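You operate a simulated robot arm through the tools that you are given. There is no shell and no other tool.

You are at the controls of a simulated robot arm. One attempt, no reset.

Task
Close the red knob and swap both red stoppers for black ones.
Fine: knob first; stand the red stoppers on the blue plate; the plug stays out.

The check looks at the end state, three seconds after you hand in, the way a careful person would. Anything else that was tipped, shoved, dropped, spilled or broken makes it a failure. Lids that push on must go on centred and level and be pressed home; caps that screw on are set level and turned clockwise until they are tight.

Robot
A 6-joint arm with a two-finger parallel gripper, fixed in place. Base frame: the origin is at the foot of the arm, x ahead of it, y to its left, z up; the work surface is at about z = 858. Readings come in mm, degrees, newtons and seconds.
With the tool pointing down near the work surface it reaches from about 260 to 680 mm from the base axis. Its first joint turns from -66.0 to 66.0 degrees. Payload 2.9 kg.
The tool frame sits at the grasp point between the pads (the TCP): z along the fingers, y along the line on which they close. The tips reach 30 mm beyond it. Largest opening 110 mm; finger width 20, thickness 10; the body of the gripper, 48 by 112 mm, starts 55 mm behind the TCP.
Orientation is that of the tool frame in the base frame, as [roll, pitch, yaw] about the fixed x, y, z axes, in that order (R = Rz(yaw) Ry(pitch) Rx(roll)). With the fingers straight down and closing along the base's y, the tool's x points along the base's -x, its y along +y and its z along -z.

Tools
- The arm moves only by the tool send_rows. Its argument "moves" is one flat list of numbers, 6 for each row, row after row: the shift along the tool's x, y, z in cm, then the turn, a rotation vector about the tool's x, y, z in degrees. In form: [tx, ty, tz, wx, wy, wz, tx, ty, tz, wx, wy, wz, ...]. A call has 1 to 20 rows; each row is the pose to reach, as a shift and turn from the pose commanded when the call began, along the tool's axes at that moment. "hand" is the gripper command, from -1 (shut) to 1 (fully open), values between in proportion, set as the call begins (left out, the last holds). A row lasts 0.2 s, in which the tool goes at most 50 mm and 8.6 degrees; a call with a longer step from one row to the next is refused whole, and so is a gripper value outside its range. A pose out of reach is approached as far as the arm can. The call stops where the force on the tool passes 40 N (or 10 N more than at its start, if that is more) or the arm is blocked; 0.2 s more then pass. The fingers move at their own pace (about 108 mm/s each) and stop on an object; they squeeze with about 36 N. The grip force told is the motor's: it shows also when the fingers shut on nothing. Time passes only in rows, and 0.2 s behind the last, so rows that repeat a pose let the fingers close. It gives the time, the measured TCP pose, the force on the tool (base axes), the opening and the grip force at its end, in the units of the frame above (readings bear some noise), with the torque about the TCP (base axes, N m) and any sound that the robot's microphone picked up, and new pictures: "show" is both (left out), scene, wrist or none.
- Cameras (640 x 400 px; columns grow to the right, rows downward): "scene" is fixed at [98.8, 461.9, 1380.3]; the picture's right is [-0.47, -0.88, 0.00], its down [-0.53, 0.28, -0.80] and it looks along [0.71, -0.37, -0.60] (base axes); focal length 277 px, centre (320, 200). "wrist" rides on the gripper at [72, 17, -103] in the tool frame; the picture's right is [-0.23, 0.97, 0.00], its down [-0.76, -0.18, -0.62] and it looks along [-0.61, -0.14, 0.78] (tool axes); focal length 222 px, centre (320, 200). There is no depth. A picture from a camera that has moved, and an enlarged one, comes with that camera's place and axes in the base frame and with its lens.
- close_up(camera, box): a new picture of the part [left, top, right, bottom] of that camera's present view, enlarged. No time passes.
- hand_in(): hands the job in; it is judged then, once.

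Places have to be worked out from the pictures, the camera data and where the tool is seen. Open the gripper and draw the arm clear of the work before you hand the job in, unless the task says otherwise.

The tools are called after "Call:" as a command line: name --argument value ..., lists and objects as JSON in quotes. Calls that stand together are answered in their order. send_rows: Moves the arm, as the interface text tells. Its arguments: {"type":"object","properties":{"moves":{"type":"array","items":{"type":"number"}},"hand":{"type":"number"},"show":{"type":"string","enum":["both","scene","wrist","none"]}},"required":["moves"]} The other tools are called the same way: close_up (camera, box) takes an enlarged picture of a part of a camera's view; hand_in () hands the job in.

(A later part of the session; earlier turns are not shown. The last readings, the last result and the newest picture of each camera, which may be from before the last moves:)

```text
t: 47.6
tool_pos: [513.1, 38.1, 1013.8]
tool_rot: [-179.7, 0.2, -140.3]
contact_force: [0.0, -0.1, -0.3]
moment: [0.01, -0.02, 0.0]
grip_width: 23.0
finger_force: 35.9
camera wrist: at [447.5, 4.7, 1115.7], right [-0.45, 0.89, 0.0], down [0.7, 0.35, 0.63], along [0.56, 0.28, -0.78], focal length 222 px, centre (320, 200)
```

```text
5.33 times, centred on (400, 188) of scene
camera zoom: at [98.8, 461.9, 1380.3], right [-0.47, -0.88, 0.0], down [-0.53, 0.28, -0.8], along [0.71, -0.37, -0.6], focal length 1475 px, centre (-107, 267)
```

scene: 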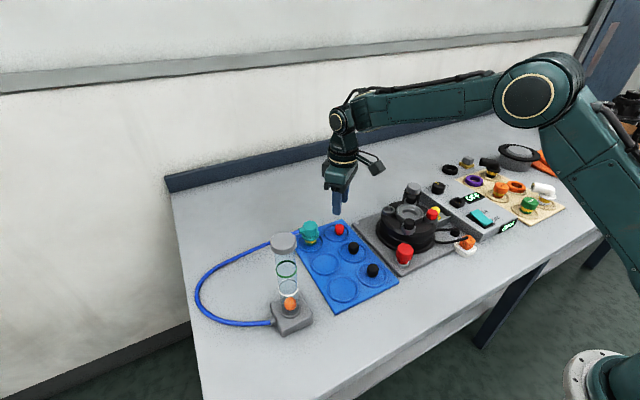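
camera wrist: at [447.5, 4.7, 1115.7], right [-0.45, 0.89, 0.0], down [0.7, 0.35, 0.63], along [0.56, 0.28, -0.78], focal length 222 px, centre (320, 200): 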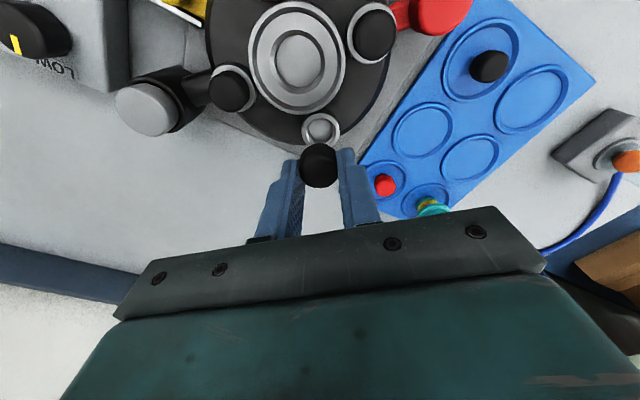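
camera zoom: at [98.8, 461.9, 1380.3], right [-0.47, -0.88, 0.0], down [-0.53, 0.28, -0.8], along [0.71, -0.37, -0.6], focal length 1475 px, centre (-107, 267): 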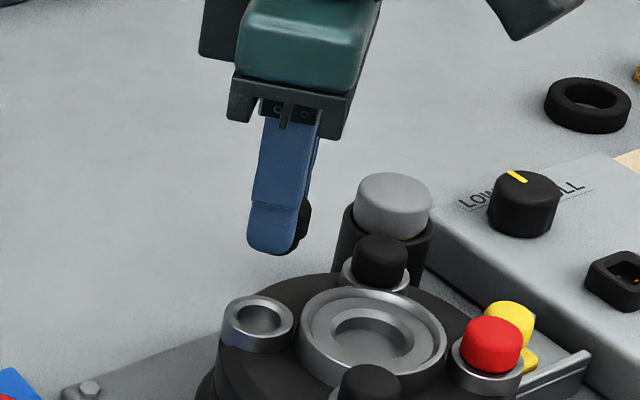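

Compared with the picture taken just after extraction, the ring appears about 4 px lower. So I'm about 0.9 mm short along the finger-width direction. I'll correct that and lower to just above the port for another check.

Call:
send_rows --moves '[-0.09, 0, 1.5, 0, 0, 0, -0.09, 0, 3.0, 0, 0, 0, -0.09, 0, 3.5, 0, 0, 0, -0.09, 0, 3.5, 0, 0, 0]' --show "wrist"

Call:
close_up --camera "wrist" --box '[260, 100, 380, 190]'

Call:
close_up --camera "scene" --box '[370, 185, 420, 225]'

```text
t: 48.6
tool_pos: [514.4, 38.8, 978.6]
tool_rot: [-179.7, 0.1, -140.2]
contact_force: [1.5, 0.4, -0.7]
moment: [0.0, 0.0, 0.01]
grip_width: 23.3
finger_force: 36.5
camera wrist: at [448.9, 6.0, 1080.2], right [-0.45, 0.89, 0.0], down [0.7, 0.35, 0.63], along [0.56, 0.28, -0.78], focal length 222 px, centre (320, 200)
```

wrist: 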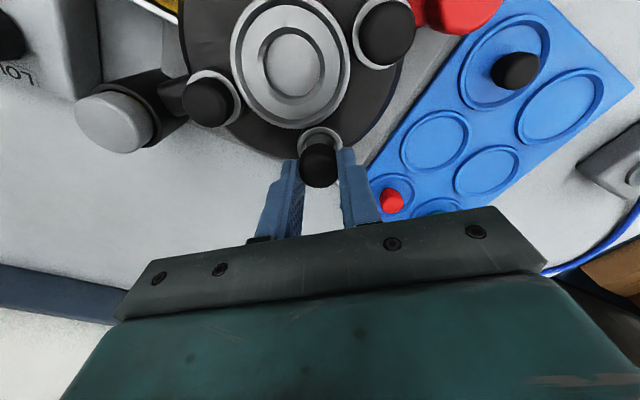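

```text
4.44 times, centred on (320, 145) of wrist
camera zoom: at [448.9, 6.0, 1080.2], right [-0.45, 0.89, 0.0], down [0.7, 0.35, 0.63], along [0.56, 0.28, -0.78], focal length 987 px, centre (320, 444)
```

zoom: 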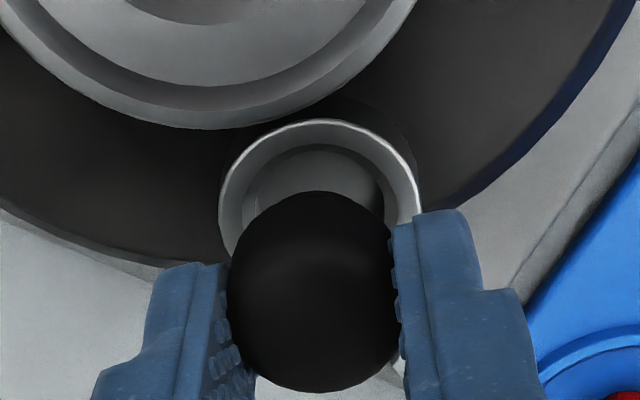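

```text
10.00 times, centred on (395, 205) of scene
camera zoom: at [98.8, 461.9, 1380.3], right [-0.47, -0.88, 0.0], down [-0.53, 0.28, -0.8], along [0.71, -0.37, -0.6], focal length 2766 px, centre (-430, 150)
```

zoom: 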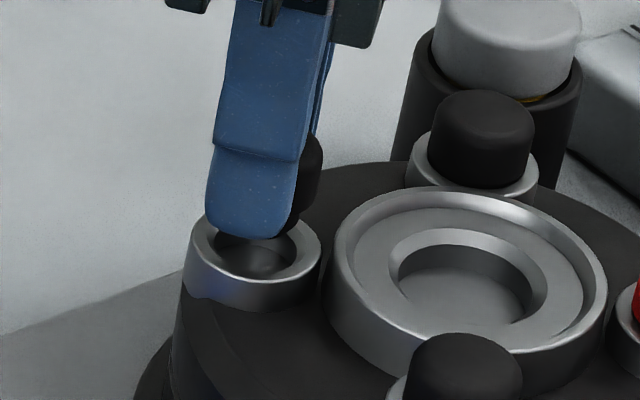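

The stopper lines up with the port to well under a millimetre. I'll lower in small steps, reading the force as the plug enters.

Call:
send_rows --moves '[0, 0, 0.3, 0, 0, 0, 0, 0, 0.6, 0, 0, 0, 0, 0, 0.7, 0, 0, 0]' --show "none"

Call:
send_rows --moves '[0, 0, 0.1, 0, 0, 0, 0, 0, 0.2, 0, 0, 0]' --show "none"

Call:
send_rows --moves '[0, 0, 0.1, 0, 0, 0, 0, 0, 0.2, 0, 0, 0]' --show "wrist"

Call:
close_up --camera "wrist" --box '[260, 100, 380, 190]'

Call:
close_up --camera "scene" --box '[370, 185, 420, 225]'

```text
t: 49.4
tool_pos: [515.5, 37.7, 969.8]
tool_rot: [-179.8, 0.0, -140.1]
contact_force: [-0.2, 0.0, -0.4]
moment: [-0.01, -0.01, 0.02]
grip_width: 23.1
finger_force: 36.2
```

```text
t: 50.0
tool_pos: [515.2, 39.4, 968.1]
tool_rot: [-179.9, 0.1, -140.2]
contact_force: [0.0, 0.0, -0.1]
moment: [0.03, 0.0, 0.03]
grip_width: 23.4
finger_force: 36.5
```

```text
t: 50.6
tool_pos: [513.5, 39.8, 967.5]
tool_rot: [-179.6, 0.2, -140.2]
contact_force: [-0.7, -0.3, 5.4]
moment: [-0.05, 0.06, -0.01]
grip_width: 23.2
finger_force: 36.2
camera wrist: at [448.8, 5.6, 1070.1], right [-0.45, 0.89, 0.0], down [0.69, 0.35, 0.63], along [0.56, 0.28, -0.78], focal length 222 px, centre (320, 200)
```

wrist: 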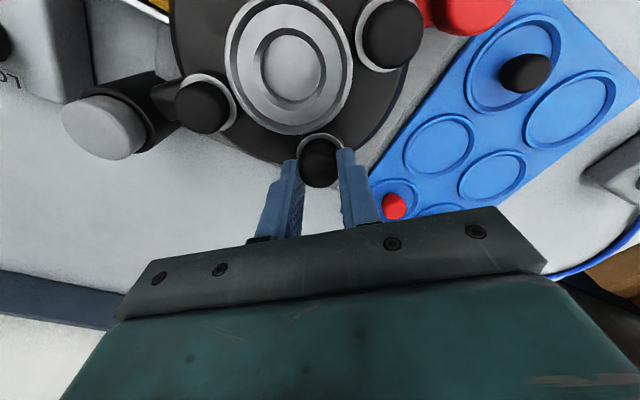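

```text
4.44 times, centred on (320, 145) of wrist
camera zoom: at [448.8, 5.6, 1070.1], right [-0.45, 0.89, 0.0], down [0.69, 0.35, 0.63], along [0.56, 0.28, -0.78], focal length 987 px, centre (320, 444)
```

zoom: 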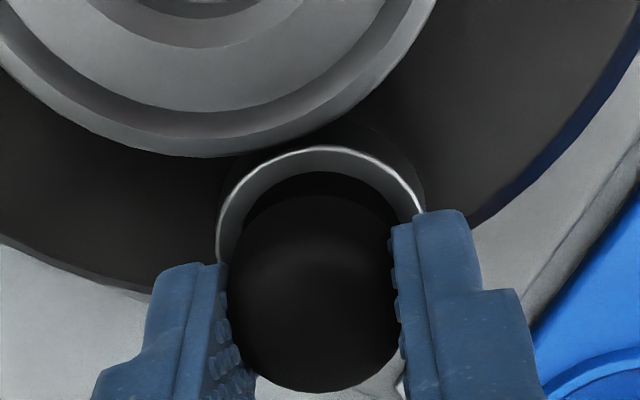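

```text
10.00 times, centred on (395, 205) of scene
camera zoom: at [98.7, 461.9, 1380.4], right [-0.47, -0.88, 0.0], down [-0.53, 0.28, -0.8], along [0.71, -0.37, -0.6], focal length 2766 px, centre (-430, 150)
```

zoom: 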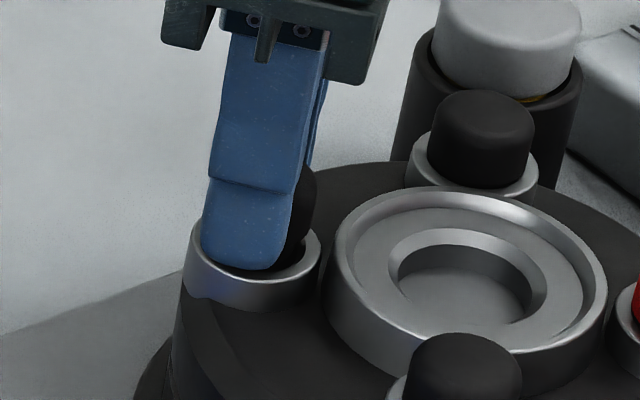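

A 5 N reaction appeared about 4 mm above the seated height. I'll press on gently to see whether it slides in.

Call:
send_rows --moves '[0, 0, 0.05, 0, 0, 0, 0, 0, 0.1, 0, 0, 0]' --show "none"

Call:
send_rows --moves '[0, 0, 0.05, 0, 0, 0, 0, 0, 0.1, 0, 0, 0]' --show "none"

```text
t: 51.2
tool_pos: [514.3, 38.7, 965.1]
tool_rot: [-179.8, 0.1, -140.2]
contact_force: [-0.4, 0.8, 0.5]
moment: [0.0, -0.02, 0.01]
grip_width: 23.1
finger_force: 36.7
```

```text
t: 51.8
tool_pos: [514.7, 37.5, 964.3]
tool_rot: [-179.7, 0.3, -140.2]
contact_force: [0.4, -0.4, -0.1]
moment: [0.03, 0.03, 0.01]
grip_width: 23.0
finger_force: 35.5
```

The force vanished, so the plug has slipped in. I'll keep going to the seat.

Call:
send_rows --moves '[0, 0, 0.1, 0, 0, 0, 0, 0, 0.15, 0, 0, 0]' --show "none"

Call:
send_rows --moves '[0, 0, 0.05, 0, 0, 0, 0, 0, 0.1, 0, 0, 0]' --show "none"

Call:
send_rows --moves '[0, 0, 0.05, 0, 0, 0, 0, 0, 0.1, 0, 0, 0]' --show "none"

```text
t: 52.4
tool_pos: [514.5, 38.3, 963.2]
tool_rot: [-179.9, 0.2, -140.2]
contact_force: [-0.6, -0.3, 0.4]
moment: [0.05, 0.01, 0.0]
grip_width: 23.0
finger_force: 36.3
```

```text
t: 53.0
tool_pos: [514.7, 39.1, 961.9]
tool_rot: [-179.7, 0.1, -140.1]
contact_force: [0.3, 0.1, 0.2]
moment: [0.0, -0.03, -0.01]
grip_width: 23.2
finger_force: 36.1
```

```text
t: 53.6
tool_pos: [514.2, 38.4, 962.9]
tool_rot: [-179.6, 0.2, -140.2]
contact_force: [-0.9, -0.4, 6.5]
moment: [0.06, 0.17, 0.01]
grip_width: 23.1
finger_force: 36.1
```

Contact is building at 961.6, close to the seat. I'll press to about 25–30 N.

Call:
send_rows --moves '[0, 0, 0.05, 0, 0, 0, 0, 0, 0.1, 0, 0, 0]' --show "none"

Call:
close_up --camera "scene" --box '[370, 185, 420, 225]'

Call:
close_up --camera "wrist" --box '[260, 100, 380, 190]'

```text
t: 54.2
tool_pos: [513.8, 39.2, 962.2]
tool_rot: [-179.7, 0.2, -140.2]
contact_force: [-6.3, 0.2, 21.2]
moment: [0.16, 0.54, -0.02]
grip_width: 23.1
finger_force: 36.6
```

```text
10.00 times, centred on (395, 205) of scene
camera zoom: at [98.3, 461.9, 1380.4], right [-0.47, -0.88, 0.0], down [-0.53, 0.28, -0.8], along [0.71, -0.37, -0.6], focal length 2766 px, centre (-430, 150)
```

zoom: 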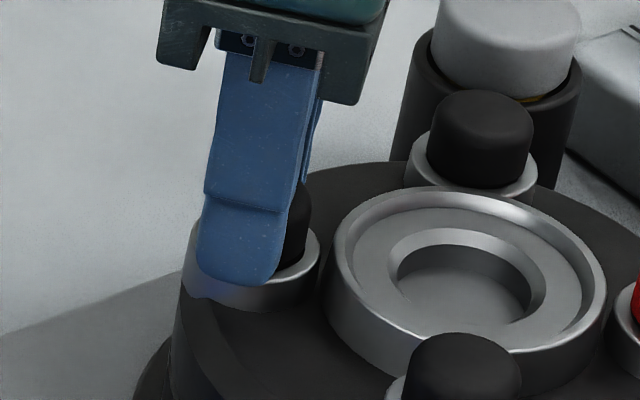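

```text
4.44 times, centred on (320, 145) of wrist
camera zoom: at [448.8, 5.7, 1064.4], right [-0.45, 0.89, 0.0], down [0.69, 0.35, 0.63], along [0.56, 0.28, -0.78], focal length 987 px, centre (320, 444)
```

zoom: 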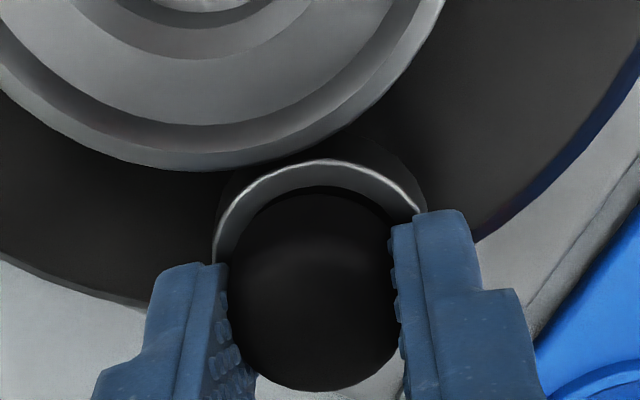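

It is pressed to 21 N. I'll release and lift to inspect the seating.

Call:
send_rows --moves '[0, 0, -0.05, 0, 0, 0, 0, 0, -0.08, 0, 0, 0, 0, 0, -0.08, 0, 0, 0]' --show "none"

Call:
send_rows --moves '[0, 0, 0, 0, 0, 0, 0, 0, 0, 0, 0, 0, 0, 0, -1, 0, 0, 0, 0, 0, -3, 0, 0, 0, 0, 0, -5, 0, 0, 0, 0, 0, -5, 0, 0, 0]' --hand -0.2 --show "wrist"

Call:
close_up --camera "scene" --box '[370, 175, 450, 235]'

Call:
close_up --camera "wrist" --box '[240, 60, 400, 180]'

```text
t: 55.0
tool_pos: [515.4, 38.5, 962.6]
tool_rot: [-179.7, 0.2, -140.2]
contact_force: [-5.2, -1.3, 26.4]
moment: [0.21, 0.62, 0.02]
grip_width: 23.2
finger_force: 36.1
```

```text
t: 56.4
tool_pos: [514.1, 39.1, 1011.0]
tool_rot: [-179.9, 0.1, -140.3]
contact_force: [0.4, 0.7, 0.4]
moment: [0.0, 0.02, 0.02]
grip_width: 44.1
finger_force: 0.0
camera wrist: at [448.7, 6.0, 1113.5], right [-0.45, 0.89, 0.0], down [0.7, 0.35, 0.63], along [0.56, 0.28, -0.78], focal length 222 px, centre (320, 200)
```

wrist: 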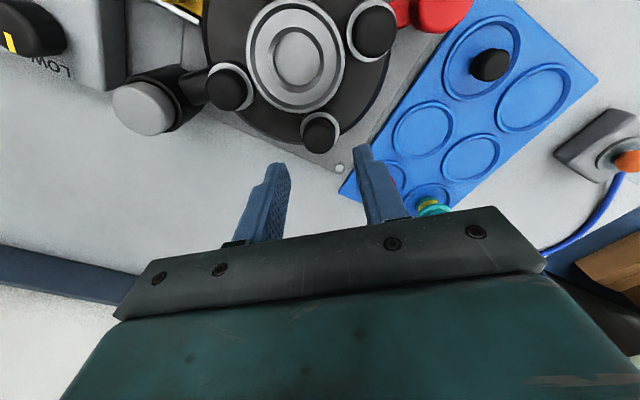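

```text
6.67 times, centred on (410, 205) of scene
camera zoom: at [98.7, 461.9, 1380.3], right [-0.47, -0.88, 0.0], down [-0.53, 0.28, -0.8], along [0.71, -0.37, -0.6], focal length 1844 px, centre (-280, 167)
```

zoom: 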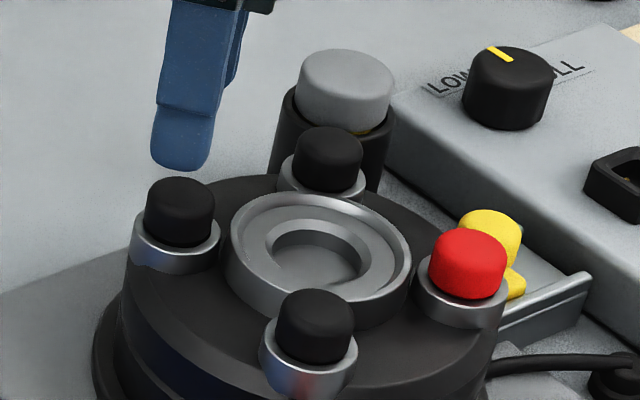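

```text
3.33 times, centred on (320, 120) of wrist
camera zoom: at [448.7, 6.0, 1113.5], right [-0.45, 0.89, 0.0], down [0.7, 0.35, 0.63], along [0.56, 0.28, -0.78], focal length 740 px, centre (320, 467)
```

zoom: 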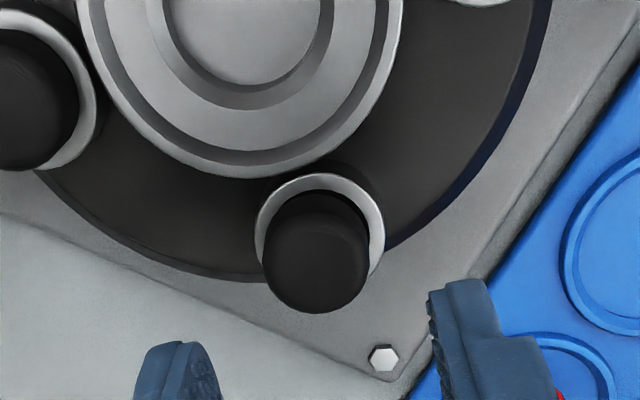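

It looks seated like its neighbours. To be sure it is home, I'll shut the fingers and press on its top.

Call:
send_rows --moves '[0, 0, 0, 0, 0, 0, 0, 0, 0, 0, 0, 0, 0, 0, 1.5, 0, 0, 0, 0, 0, 2.6, 0, 0, 0, 0, 0, 2.9, 0, 0, 0, 0, 0, 3.1, 0, 0, 0, 0, 0, 3.1, 0, 0, 0]' --hand -1 --show "none"

Call:
close_up --camera "scene" --box '[370, 175, 450, 235]'

```text
t: 58.0
tool_pos: [514.6, 38.7, 980.6]
tool_rot: [-179.6, 0.2, -140.2]
contact_force: [-0.1, 0.2, 0.7]
moment: [-0.01, 0.0, -0.04]
grip_width: 0.0
finger_force: 36.3
```

```text
6.67 times, centred on (410, 205) of scene
camera zoom: at [98.8, 461.9, 1380.3], right [-0.47, -0.88, 0.0], down [-0.53, 0.28, -0.8], along [0.71, -0.37, -0.6], focal length 1844 px, centre (-280, 167)
```

zoom: 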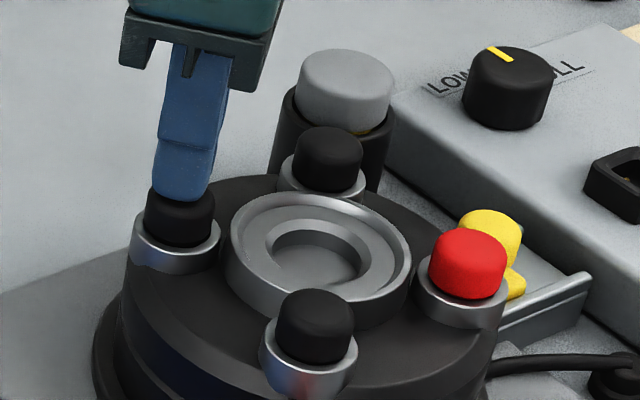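

The fingertips are just above the stopper's top. I'll lower in fine steps until I feel a firm press.

Call:
send_rows --moves '[0, 0, 0.15, 0, 0, 0, 0, 0, 0.3, 0, 0, 0, 0, 0, 0.4, 0, 0, 0, 0, 0, 0.5, 0, 0, 0]' --show "none"

Call:
send_rows --moves '[0, 0, 0.05, 0, 0, 0, 0, 0, 0.1, 0, 0, 0]' --show "none"

Call:
send_rows --moves '[0, 0, 0.05, 0, 0, 0, 0, 0, 0.1, 0, 0, 0]' --show "none"

```text
t: 59.0
tool_pos: [514.8, 37.4, 978.7]
tool_rot: [-179.7, 0.4, -140.2]
contact_force: [-7.0, -2.0, 26.7]
moment: [-0.12, 0.29, -0.01]
grip_width: 0.2
finger_force: 35.8
```

```text
t: 59.7
tool_pos: [515.2, 38.7, 977.8]
tool_rot: [-179.6, 0.4, -140.3]
contact_force: [-5.1, -1.7, 7.1]
moment: [-0.07, 0.18, 0.02]
grip_width: 0.1
finger_force: 35.8
stopped in row 2: the force on the tool passed its limit at 41 N (the readings are from after the stop); the commanded pose is now the measured one
```

```text
t: 60.3
tool_pos: [515.4, 38.6, 978.2]
tool_rot: [-179.5, 0.6, -140.2]
contact_force: [-8.1, -0.6, 18.5]
moment: [-0.09, 0.31, -0.01]
grip_width: 0.0
finger_force: 35.6
```

It took a firm 41 N at about z = 948, so the stopper is home. I'll lift clear, inspect, and read the orientation to remove any small tilt.

Call:
send_rows --moves '[0, 0, -1, 0, 0, 0, 0, 0, -3, 0, 0, 0, 0, 0, -3.5, 0, 0, 0, 0, 0, -3.5, 0, 0, 0]' --hand -0.2 --show "wrist"

Call:
close_up --camera "scene" --box '[370, 175, 450, 235]'

Call:
close_up --camera "wrist" --box '[160, 0, 400, 180]'

```text
t: 61.3
tool_pos: [516.1, 38.6, 1010.5]
tool_rot: [-179.6, 0.4, -140.2]
contact_force: [0.8, -0.2, 0.1]
moment: [-0.01, -0.01, 0.0]
grip_width: 44.1
finger_force: 0.1
camera wrist: at [449.2, 5.5, 1113.4], right [-0.45, 0.89, -0.01], down [0.69, 0.35, 0.63], along [0.56, 0.28, -0.78], focal length 222 px, centre (320, 200)
```

wrist: 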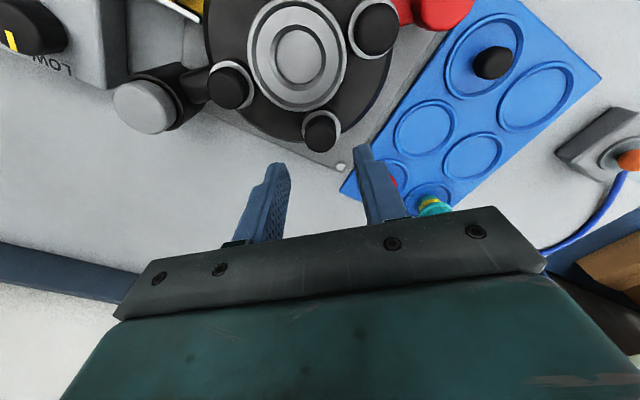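

```text
6.67 times, centred on (410, 205) of scene
camera zoom: at [98.7, 461.9, 1380.3], right [-0.47, -0.88, 0.0], down [-0.53, 0.28, -0.8], along [0.71, -0.37, -0.6], focal length 1844 px, centre (-280, 167)
```

zoom: 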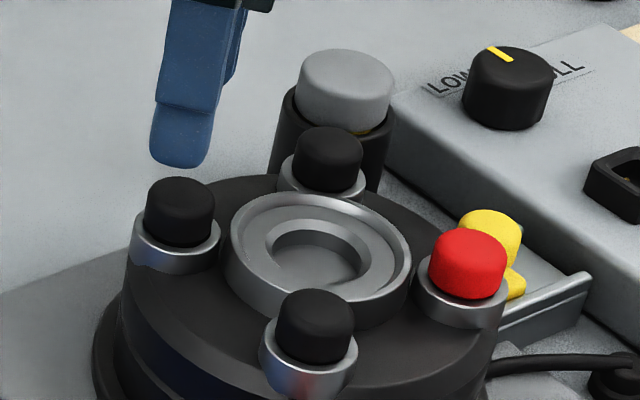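

```text
2.22 times, centred on (280, 90) of wrist
camera zoom: at [449.2, 5.5, 1113.4], right [-0.45, 0.89, -0.01], down [0.69, 0.35, 0.63], along [0.56, 0.28, -0.78], focal length 494 px, centre (409, 444)
```

zoom: 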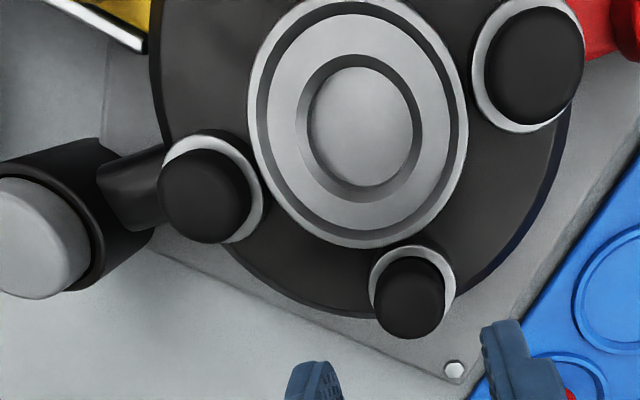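

Black B is seated and level. I'll move over red stopper A near (440, -37) with the same wrist angle and take out the slight tilt.

Call:
send_rows --moves '[3.55, -0.32, 0, -0.1, 0.1, 0, 7.1, -0.64, 0, -0.2, 0.2, 0, 10.67, -0.97, 0, -0.3, 0.3, 0, 10.67, -0.97, 0, -0.3, 0.3, 0]' --show "wrist"

Call:
close_up --camera "wrist" --box '[240, 60, 400, 180]'

Call:
close_up --camera "scene" --box '[370, 175, 450, 235]'

```text
t: 62.3
tool_pos: [439.0, -39.2, 1011.6]
tool_rot: [-179.9, 0.1, -140.2]
contact_force: [-0.3, -0.2, -0.4]
moment: [0.0, 0.02, 0.0]
grip_width: 43.9
finger_force: 0.1
camera wrist: at [373.2, -71.2, 1113.2], right [-0.45, 0.89, 0.0], down [0.7, 0.35, 0.63], along [0.56, 0.28, -0.78], focal length 222 px, centre (320, 200)
```

wrist: 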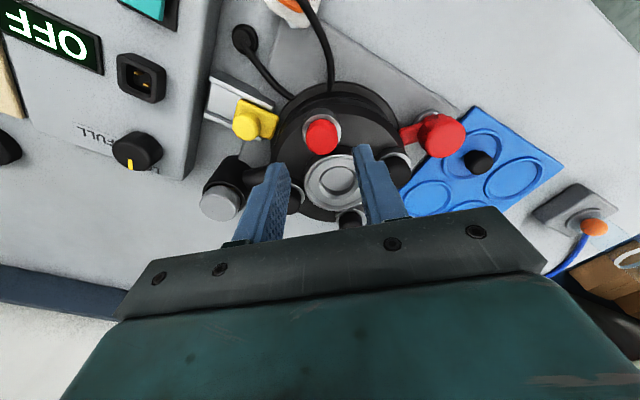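

```text
3.33 times, centred on (320, 120) of wrist
camera zoom: at [373.2, -71.2, 1113.2], right [-0.45, 0.89, 0.0], down [0.7, 0.35, 0.63], along [0.56, 0.28, -0.78], focal length 740 px, centre (320, 467)
```

zoom: 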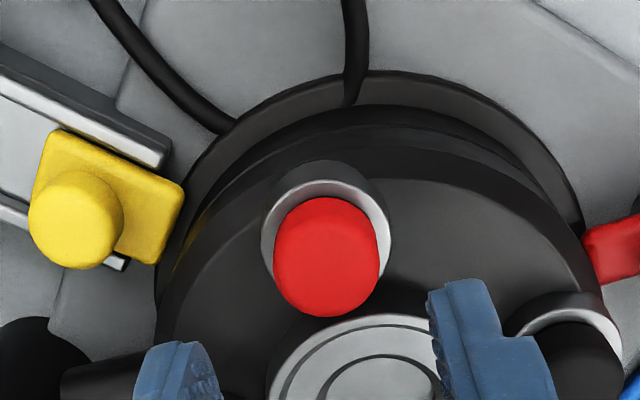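

```text
6.67 times, centred on (410, 205) of scene
camera zoom: at [98.7, 461.9, 1380.3], right [-0.47, -0.88, 0.0], down [-0.53, 0.28, -0.8], along [0.71, -0.37, -0.6], focal length 1844 px, centre (-280, 167)
```

zoom: 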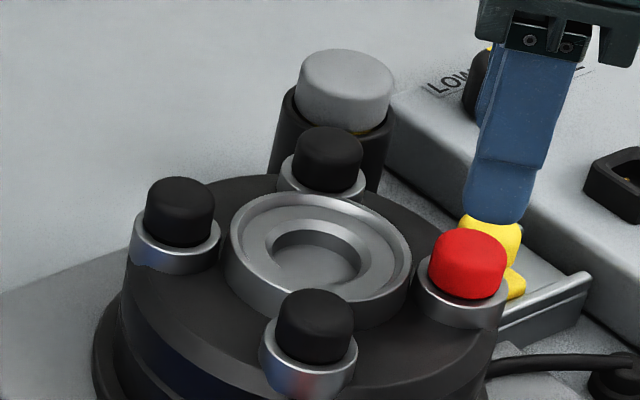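

Red A appears about 2.6 mm lateral and 1.2 mm forward of the reference. I'll correct this and descend 48 mm to the same grasp height.

Call:
send_rows --moves '[-0.12, 0.26, 1.5, 0, 0, 0, -0.12, 0.26, 3.0, 0, 0, 0, -0.12, 0.26, 4.0, 0, 0, 0, -0.12, 0.26, 4.5, 0, 0, 0, -0.12, 0.26, 4.8, 0, 0, 0, -0.12, 0.26, 4.8, 0, 0, 0]' --show "wrist"

Call:
close_up --camera "wrist" --box '[220, 60, 420, 210]'

Call:
close_up --camera "scene" --box '[390, 185, 470, 245]'

```text
t: 63.7
tool_pos: [437.7, -33.2, 963.1]
tool_rot: [-179.9, 0.1, -140.2]
contact_force: [-0.7, 0.5, 0.4]
moment: [-0.01, -0.02, 0.0]
grip_width: 43.8
finger_force: 0.1
camera wrist: at [373.1, -67.4, 1064.6], right [-0.45, 0.89, 0.0], down [0.7, 0.35, 0.62], along [0.56, 0.28, -0.78], focal length 222 px, centre (320, 200)
```

wrist: 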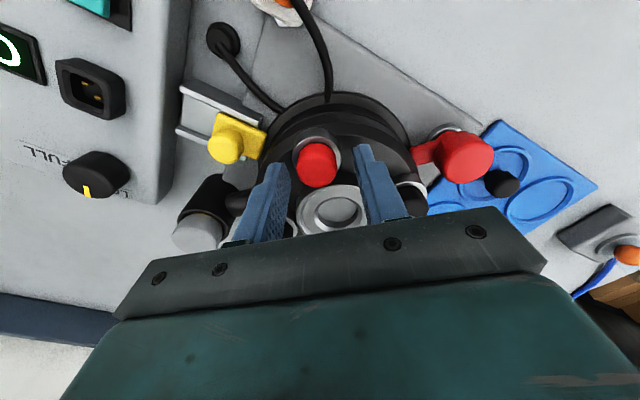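

```text
2.67 times, centred on (320, 135) of wrist
camera zoom: at [373.1, -67.4, 1064.6], right [-0.45, 0.89, 0.0], down [0.7, 0.35, 0.62], along [0.56, 0.28, -0.78], focal length 592 px, centre (320, 373)
```

zoom: 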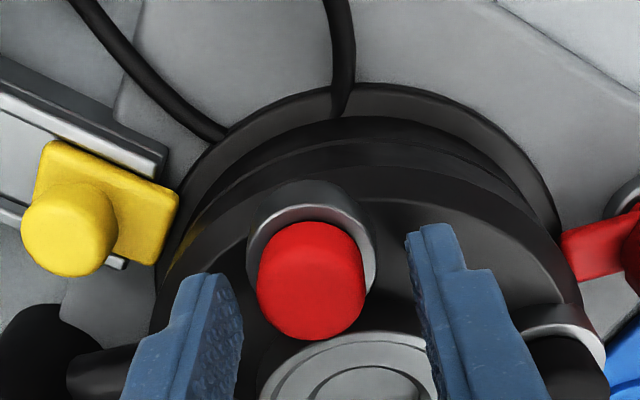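

```text
6.67 times, centred on (430, 215) of scene
camera zoom: at [98.8, 461.9, 1380.3], right [-0.47, -0.88, 0.0], down [-0.53, 0.28, -0.8], along [0.71, -0.37, -0.6], focal length 1844 px, centre (-413, 100)
```

zoom: 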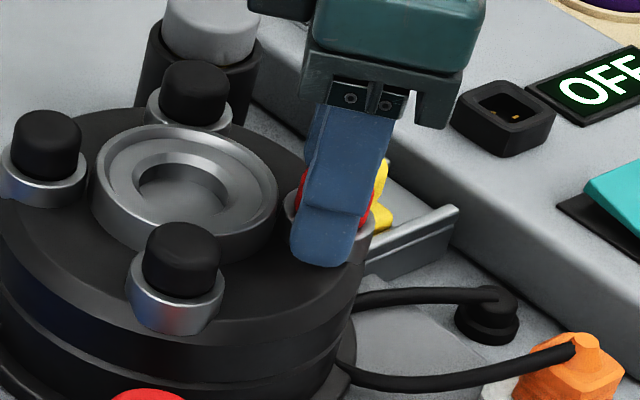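

It is at the correct height, about 1 mm off laterally. I'll shift and close.

Call:
send_rows --moves '[0, -0.1, 0, 0, 0, 0, 0, -0.1, 0, 0, 0, 0]' --show "none"

Call:
send_rows --moves '[0, 0, 0, 0, 0, 0, 0, 0, 0, 0, 0, 0, 0, 0, 0, 0, 0, 0]' --hand -1 --show "wrist"

Call:
close_up --camera "wrist" --box '[220, 60, 420, 210]'

```text
t: 64.3
tool_pos: [438.8, -35.3, 960.9]
tool_rot: [-179.9, 0.2, -140.2]
contact_force: [-0.5, -0.2, 0.0]
moment: [0.0, 0.03, -0.02]
grip_width: 43.9
finger_force: 0.0
```

```text
t: 65.1
tool_pos: [439.6, -34.4, 962.1]
tool_rot: [-179.7, 0.0, -140.2]
contact_force: [1.7, -2.3, -0.3]
moment: [-0.07, -0.02, -0.02]
grip_width: 23.3
finger_force: 35.8
camera wrist: at [373.9, -68.4, 1064.8], right [-0.45, 0.89, 0.0], down [0.7, 0.35, 0.63], along [0.56, 0.28, -0.78], focal length 222 px, centre (320, 200)
```

wrist: 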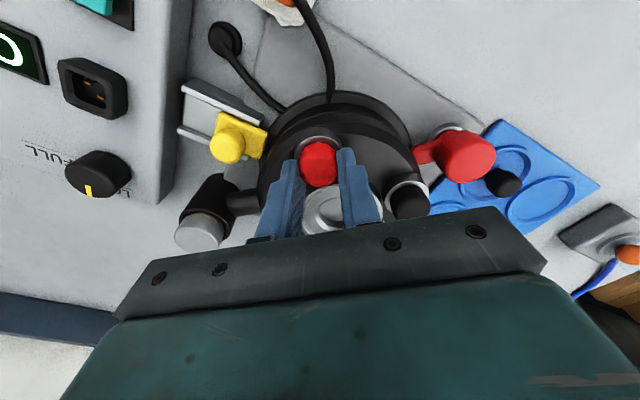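

```text
2.67 times, centred on (320, 135) of wrist
camera zoom: at [373.9, -68.4, 1064.8], right [-0.45, 0.89, 0.0], down [0.7, 0.35, 0.63], along [0.56, 0.28, -0.78], focal length 592 px, centre (320, 373)
```

zoom: 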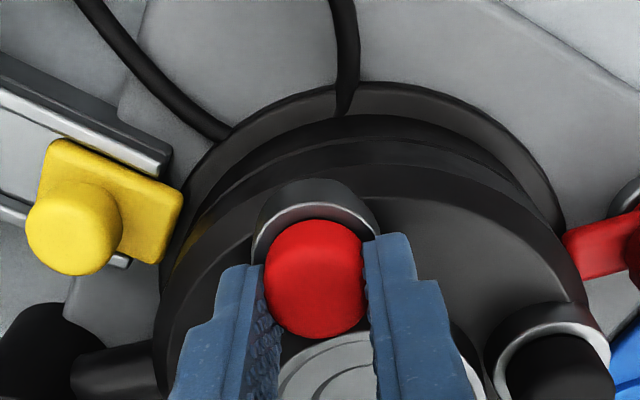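

Gripped at 23.3 mm with negligible side load. I'll pull straight up 5 cm.

Call:
send_rows --moves '[0, 0, -0.2, 0, 0, 0, 0, 0, -0.4, 0, 0, 0, 0, 0, -0.7, 0, 0, 0, 0, 0, -1.2, 0, 0, 0, 0, 0, -2.5, 0, 0, 0, 0, 0, -5, 0, 0, 0, 0, 0, -5, 0, 0, 0]' --show "wrist"

Call:
close_up --camera "wrist" --box '[220, 60, 420, 210]'

Call:
close_up --camera "wrist" --box '[260, 80, 380, 170]'

Call:
close_up --camera "scene" --box '[390, 165, 470, 225]'

```text
t: 66.7
tool_pos: [439.3, -34.8, 1013.7]
tool_rot: [-179.9, 0.1, -140.2]
contact_force: [0.5, -0.5, -0.6]
moment: [0.0, -0.03, 0.01]
grip_width: 23.1
finger_force: 36.2
camera wrist: at [373.6, -67.7, 1115.9], right [-0.45, 0.89, 0.0], down [0.7, 0.35, 0.63], along [0.56, 0.28, -0.78], focal length 222 px, centre (320, 200)
```

wrist: 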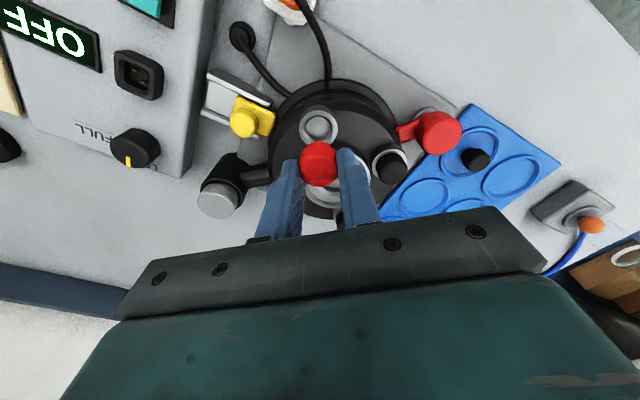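

```text
2.67 times, centred on (320, 135) of wrist
camera zoom: at [373.6, -67.7, 1115.9], right [-0.45, 0.89, 0.0], down [0.7, 0.35, 0.63], along [0.56, 0.28, -0.78], focal length 592 px, centre (320, 373)
```

zoom: 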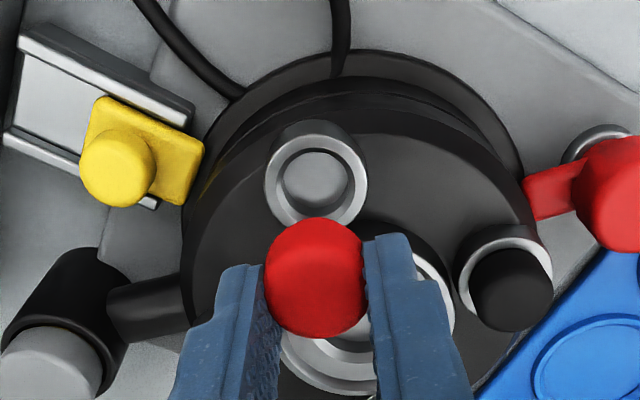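

```text
4.44 times, centred on (320, 125) of wrist
camera zoom: at [373.6, -67.7, 1115.9], right [-0.45, 0.89, 0.0], down [0.7, 0.35, 0.63], along [0.56, 0.28, -0.78], focal length 987 px, centre (320, 533)
```

zoom: 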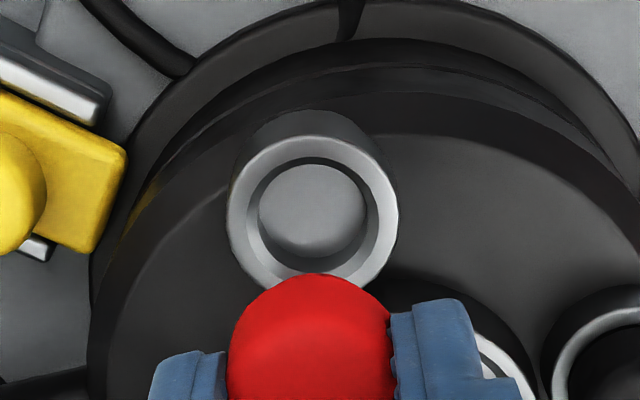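

```text
6.67 times, centred on (430, 195) of scene
camera zoom: at [98.7, 461.9, 1380.3], right [-0.47, -0.88, 0.0], down [-0.53, 0.28, -0.8], along [0.71, -0.37, -0.6], focal length 1844 px, centre (-413, 233)
```

zoom: 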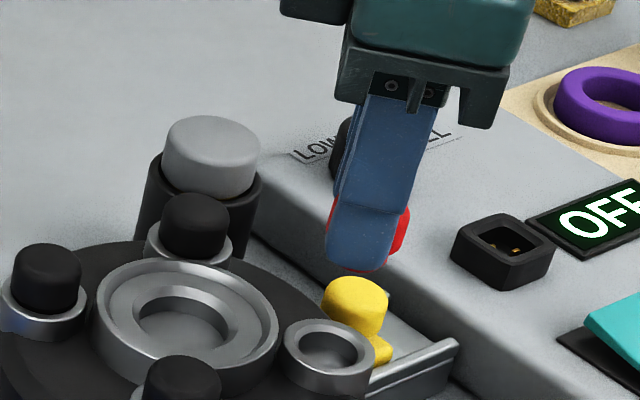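

Red A is out. I'll carry it to the middle circle at about (485, 161), which black B vacated.

Call:
send_rows --moves '[-3.24, 2.41, 0, 0, 0, 0, -6.47, 4.82, 0, 0, 0, 0, -9.71, 7.23, 0, 0, 0, 0, -12.94, 9.64, 0, 0, 0, 0, -16.18, 12.05, 0, 0, 0, 0, -16.18, 12.05, 0, 0, 0, 0]' --show "wrist"

Call:
close_up --camera "wrist" --box '[220, 60, 420, 210]'

```text
t: 68.1
tool_pos: [486.7, 160.7, 1013.7]
tool_rot: [-179.9, 0.1, -140.1]
contact_force: [-0.1, -0.2, -0.4]
moment: [0.01, 0.01, 0.01]
grip_width: 22.8
finger_force: 35.8
camera wrist: at [421.0, 128.7, 1115.9], right [-0.45, 0.89, 0.0], down [0.7, 0.35, 0.63], along [0.56, 0.28, -0.78], focal length 222 px, centre (320, 200)
```

wrist: 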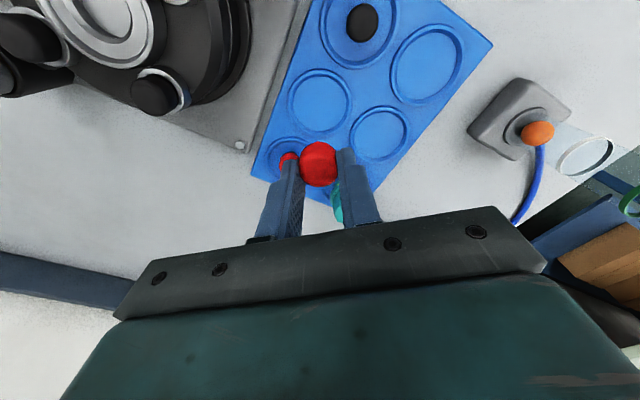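

```text
2.67 times, centred on (320, 135) of wrist
camera zoom: at [421.0, 128.7, 1115.9], right [-0.45, 0.89, 0.0], down [0.7, 0.35, 0.63], along [0.56, 0.28, -0.78], focal length 592 px, centre (320, 373)
```

zoom: 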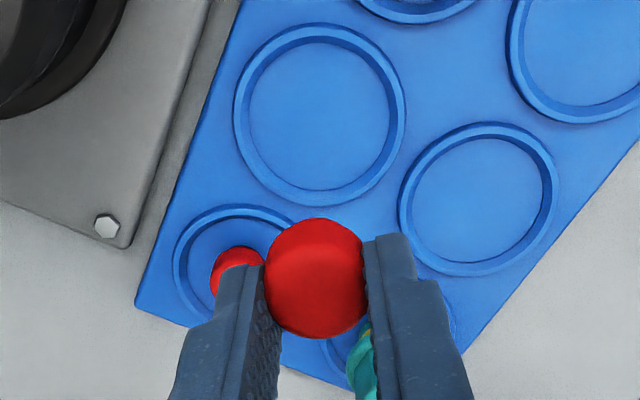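

The view matches the earlier hover over this circle. I'll descend 112 mm, then creep to contact.

Call:
send_rows --moves '[0, 0, 3, 0, 0, 0, 0, 0, 6, 0, 0, 0, 0, 0, 8.5, 0, 0, 0, 0, 0, 10.3, 0, 0, 0, 0, 0, 11.2, 0, 0, 0, 0, 0, 11.2, 0, 0, 0]' --show "none"

Call:
send_rows --moves '[0, 0, 0.1, 0, 0, 0, 0, 0, 0.15, 0, 0, 0]' --show "none"

Call:
send_rows --moves '[0, 0, 0.1, 0, 0, 0, 0, 0, 0.1, 0, 0, 0]' --show "none"

Call:
send_rows --moves '[0, 0, 0.1, 0, 0, 0, 0, 0, 0.1, 0, 0, 0]' --show "none"

```text
t: 69.5
tool_pos: [486.6, 160.8, 901.6]
tool_rot: [-179.9, 0.0, -140.3]
contact_force: [-0.6, 0.9, -1.1]
moment: [-0.03, 0.02, 0.02]
grip_width: 23.2
finger_force: 35.9
```

```text
t: 70.1
tool_pos: [487.1, 161.0, 898.9]
tool_rot: [-179.9, 0.1, -140.2]
contact_force: [0.2, 0.4, 0.2]
moment: [-0.02, -0.02, -0.01]
grip_width: 23.0
finger_force: 35.8
```

```text
t: 70.7
tool_pos: [487.4, 161.5, 897.6]
tool_rot: [-179.9, 0.1, -140.2]
contact_force: [-0.8, -0.4, -0.9]
moment: [-0.01, 0.01, -0.04]
grip_width: 23.1
finger_force: 35.6
```

```text
t: 71.3
tool_pos: [486.1, 160.8, 897.6]
tool_rot: [-179.8, 0.1, -140.2]
contact_force: [-2.2, -1.1, 7.5]
moment: [-0.03, 0.07, -0.03]
grip_width: 23.3
finger_force: 36.0
```

Contact is at 7.5 N, as expected. I'll open and lift 80 mm.

Call:
send_rows --moves '[0, 0, -0.03, 0, 0, 0, 0, 0, -0.03, 0, 0, 0, 0, 0, -1, 0, 0, 0, 0, 0, -3, 0, 0, 0, 0, 0, -6, 0, 0, 0, 0, 0, -8, 0, 0, 0, 0, 0, -8, 0, 0, 0]' --hand -0.2 --show "both"

Call:
close_up --camera "scene" --box '[300, 210, 400, 285]'

Call:
close_up --camera "wrist" --box '[240, 60, 400, 180]'

Call:
close_up --camera "wrist" --box '[290, 0, 450, 120]'

```text
t: 72.9
tool_pos: [486.6, 161.2, 978.1]
tool_rot: [-179.9, 0.1, -140.2]
contact_force: [-0.2, 0.2, 0.4]
moment: [-0.02, -0.03, 0.0]
grip_width: 44.2
finger_force: 0.1
camera wrist: at [421.1, 127.7, 1079.9], right [-0.45, 0.89, 0.0], down [0.7, 0.35, 0.62], along [0.56, 0.28, -0.78], focal length 222 px, centre (320, 200)
```

scene: 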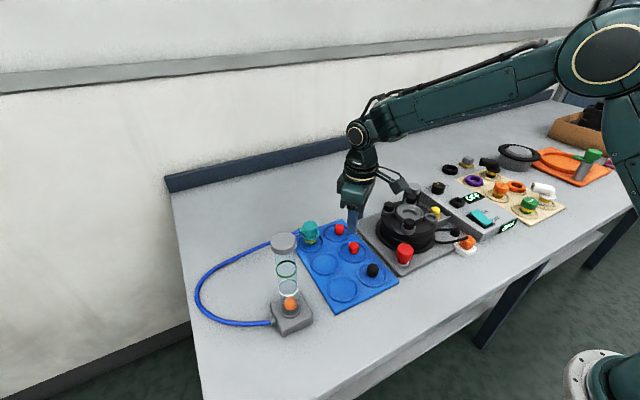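
wrist: 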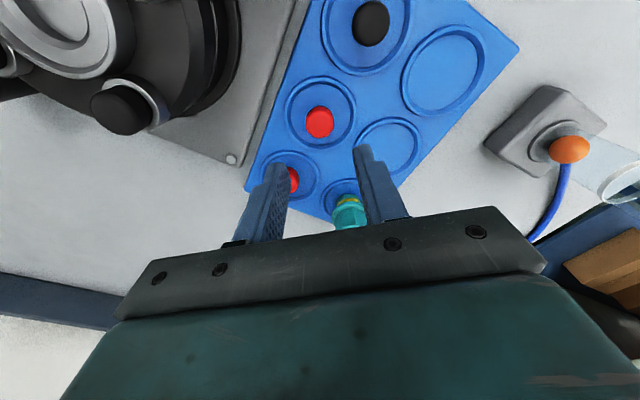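

```text
5.33 times, centred on (350, 248) of scene
camera zoom: at [98.7, 461.9, 1380.3], right [-0.47, -0.88, 0.0], down [-0.53, 0.28, -0.8], along [0.71, -0.37, -0.6], focal length 1475 px, centre (160, -53)
```

zoom: 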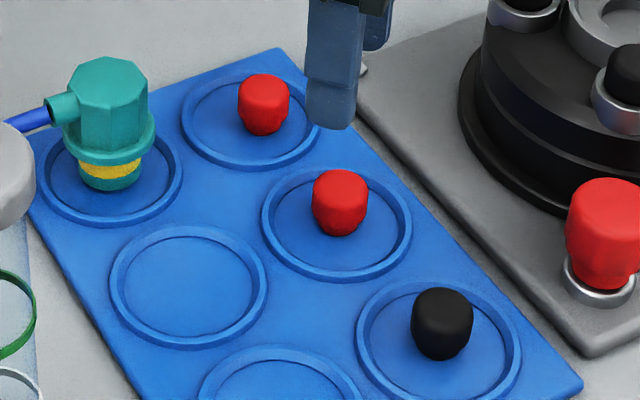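

```text
3.33 times, centred on (320, 120) of wrist
camera zoom: at [421.1, 127.7, 1079.9], right [-0.45, 0.89, 0.0], down [0.7, 0.35, 0.62], along [0.56, 0.28, -0.78], focal length 740 px, centre (320, 467)
```

zoom: 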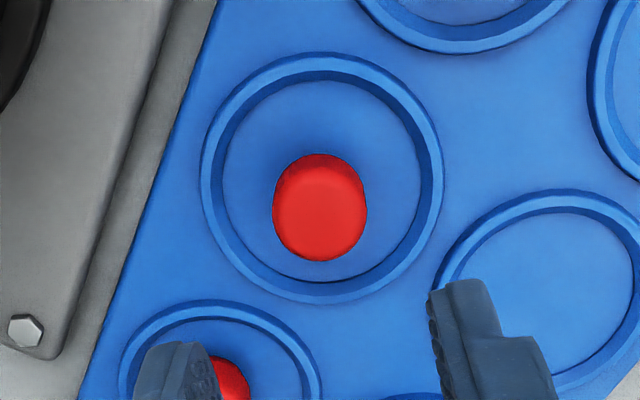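

```text
3.33 times, centred on (370, 60) of wrist
camera zoom: at [421.1, 127.7, 1079.9], right [-0.45, 0.89, 0.0], down [0.7, 0.35, 0.62], along [0.56, 0.28, -0.78], focal length 740 px, centre (153, 667)
```

zoom: 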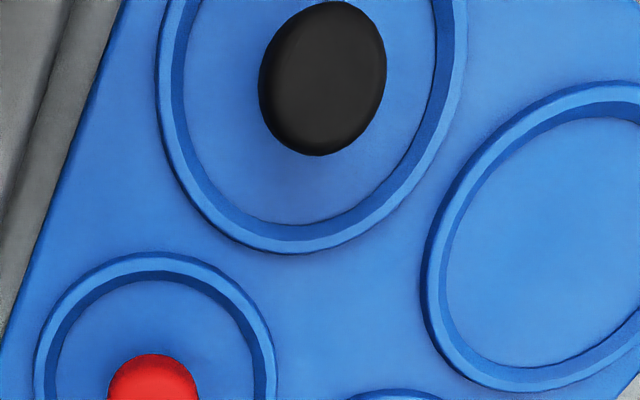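

Both reds stand upright on the plate. The last black stopper is about 79 mm further toward -x, so I'll move over it.

Call:
send_rows --moves '[2.03, 1.7, 0, 0, 0, 0, 4.06, 3.4, 0, 0, 0, 0, 6.09, 5.11, 0, 0, 0, 0, 6.09, 5.11, 0, 0, 0, 0]' --show "none"

Call:
close_up --camera "wrist" --box '[240, 60, 400, 180]'

```text
t: 73.9
tool_pos: [405.9, 160.4, 977.1]
tool_rot: [-180.0, 0.2, -140.2]
contact_force: [0.1, 0.4, -0.4]
moment: [-0.02, -0.04, 0.0]
grip_width: 44.1
finger_force: 0.1
```

```text
3.33 times, centred on (320, 120) of wrist
camera zoom: at [341.4, 128.4, 1079.8], right [-0.45, 0.89, 0.0], down [0.7, 0.35, 0.62], along [0.56, 0.28, -0.78], focal length 740 px, centre (320, 467)
```

zoom: 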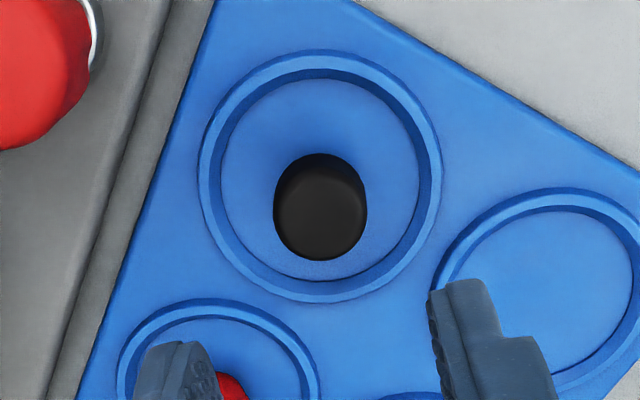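

It matches the reference exactly. I'll descend and grip.

Call:
send_rows --moves '[0, 0, 3, 0, 0, 0, 0, 0, 5.5, 0, 0, 0, 0, 0, 7, 0, 0, 0, 0, 0, 7.7, 0, 0, 0, 0, 0, 7.95, 0, 0, 0, 0, 0, 7.95, 0, 0, 0]' --show "none"

Call:
close_up --camera "wrist" --box '[220, 60, 420, 210]'

```text
t: 75.3
tool_pos: [406.7, 160.3, 896.8]
tool_rot: [-180.0, 0.1, -140.1]
contact_force: [-0.6, -0.6, 0.1]
moment: [0.01, -0.03, 0.02]
grip_width: 44.1
finger_force: 0.0
```

```text
2.67 times, centred on (320, 135) of wrist
camera zoom: at [341.5, 128.4, 999.6], right [-0.45, 0.89, 0.0], down [0.7, 0.35, 0.62], along [0.56, 0.28, -0.78], focal length 592 px, centre (320, 373)
```

zoom: 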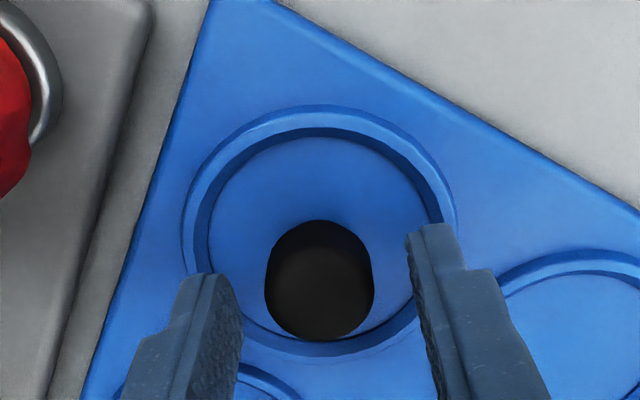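

Aligned, so I'll close and lift 115 mm.

Call:
send_rows --moves '[0, 0, 0, 0, 0, 0, 0, 0, 0, 0, 0, 0, 0, 0, 0, 0, 0, 0]' --hand -1 --show "none"

Call:
send_rows --moves '[0, 0, -1, 0, 0, 0, 0, 0, -3, 0, 0, 0, 0, 0, -6, 0, 0, 0, 0, 0, -10, 0, 0, 0, 0, 0, -11.5, 0, 0, 0, 0, 0, -11.5, 0, 0, 0]' --show "wrist"

Call:
close_up --camera "wrist" --box '[220, 60, 420, 210]'

```text
t: 76.1
tool_pos: [406.6, 161.1, 896.7]
tool_rot: [-180.0, 0.1, -140.2]
contact_force: [1.1, -0.7, 0.5]
moment: [0.04, -0.01, 0.01]
grip_width: 23.1
finger_force: 35.6
```

```text
t: 77.5
tool_pos: [407.5, 161.1, 1013.1]
tool_rot: [-179.9, 0.2, -140.2]
contact_force: [-0.1, 0.1, 0.1]
moment: [-0.02, 0.0, -0.01]
grip_width: 23.0
finger_force: 36.0
camera wrist: at [341.5, 128.3, 1115.2], right [-0.45, 0.89, 0.0], down [0.7, 0.35, 0.63], along [0.56, 0.28, -0.78], focal length 222 px, centre (320, 200)
```

wrist: 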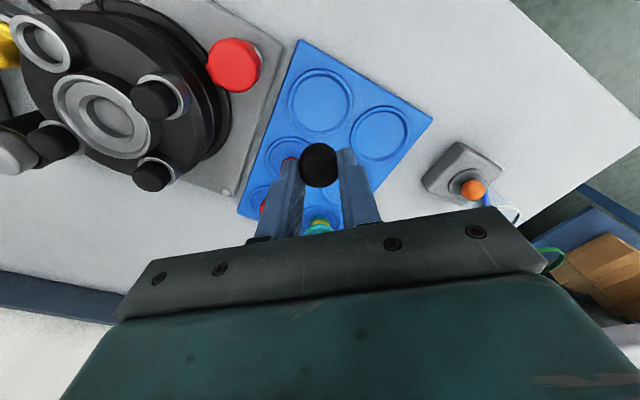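

```text
2.67 times, centred on (320, 135) of wrist
camera zoom: at [341.5, 128.3, 1115.2], right [-0.45, 0.89, 0.0], down [0.7, 0.35, 0.63], along [0.56, 0.28, -0.78], focal length 592 px, centre (320, 373)
```

zoom: 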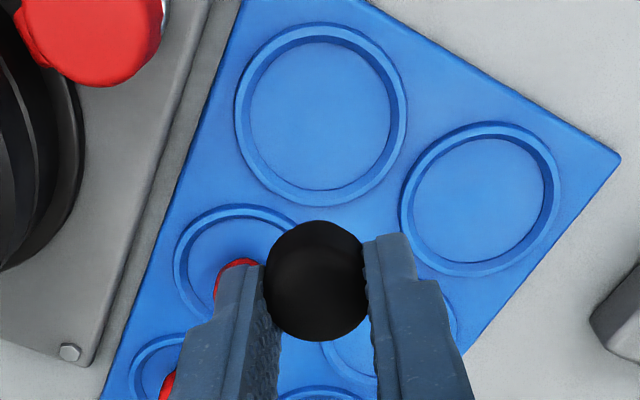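

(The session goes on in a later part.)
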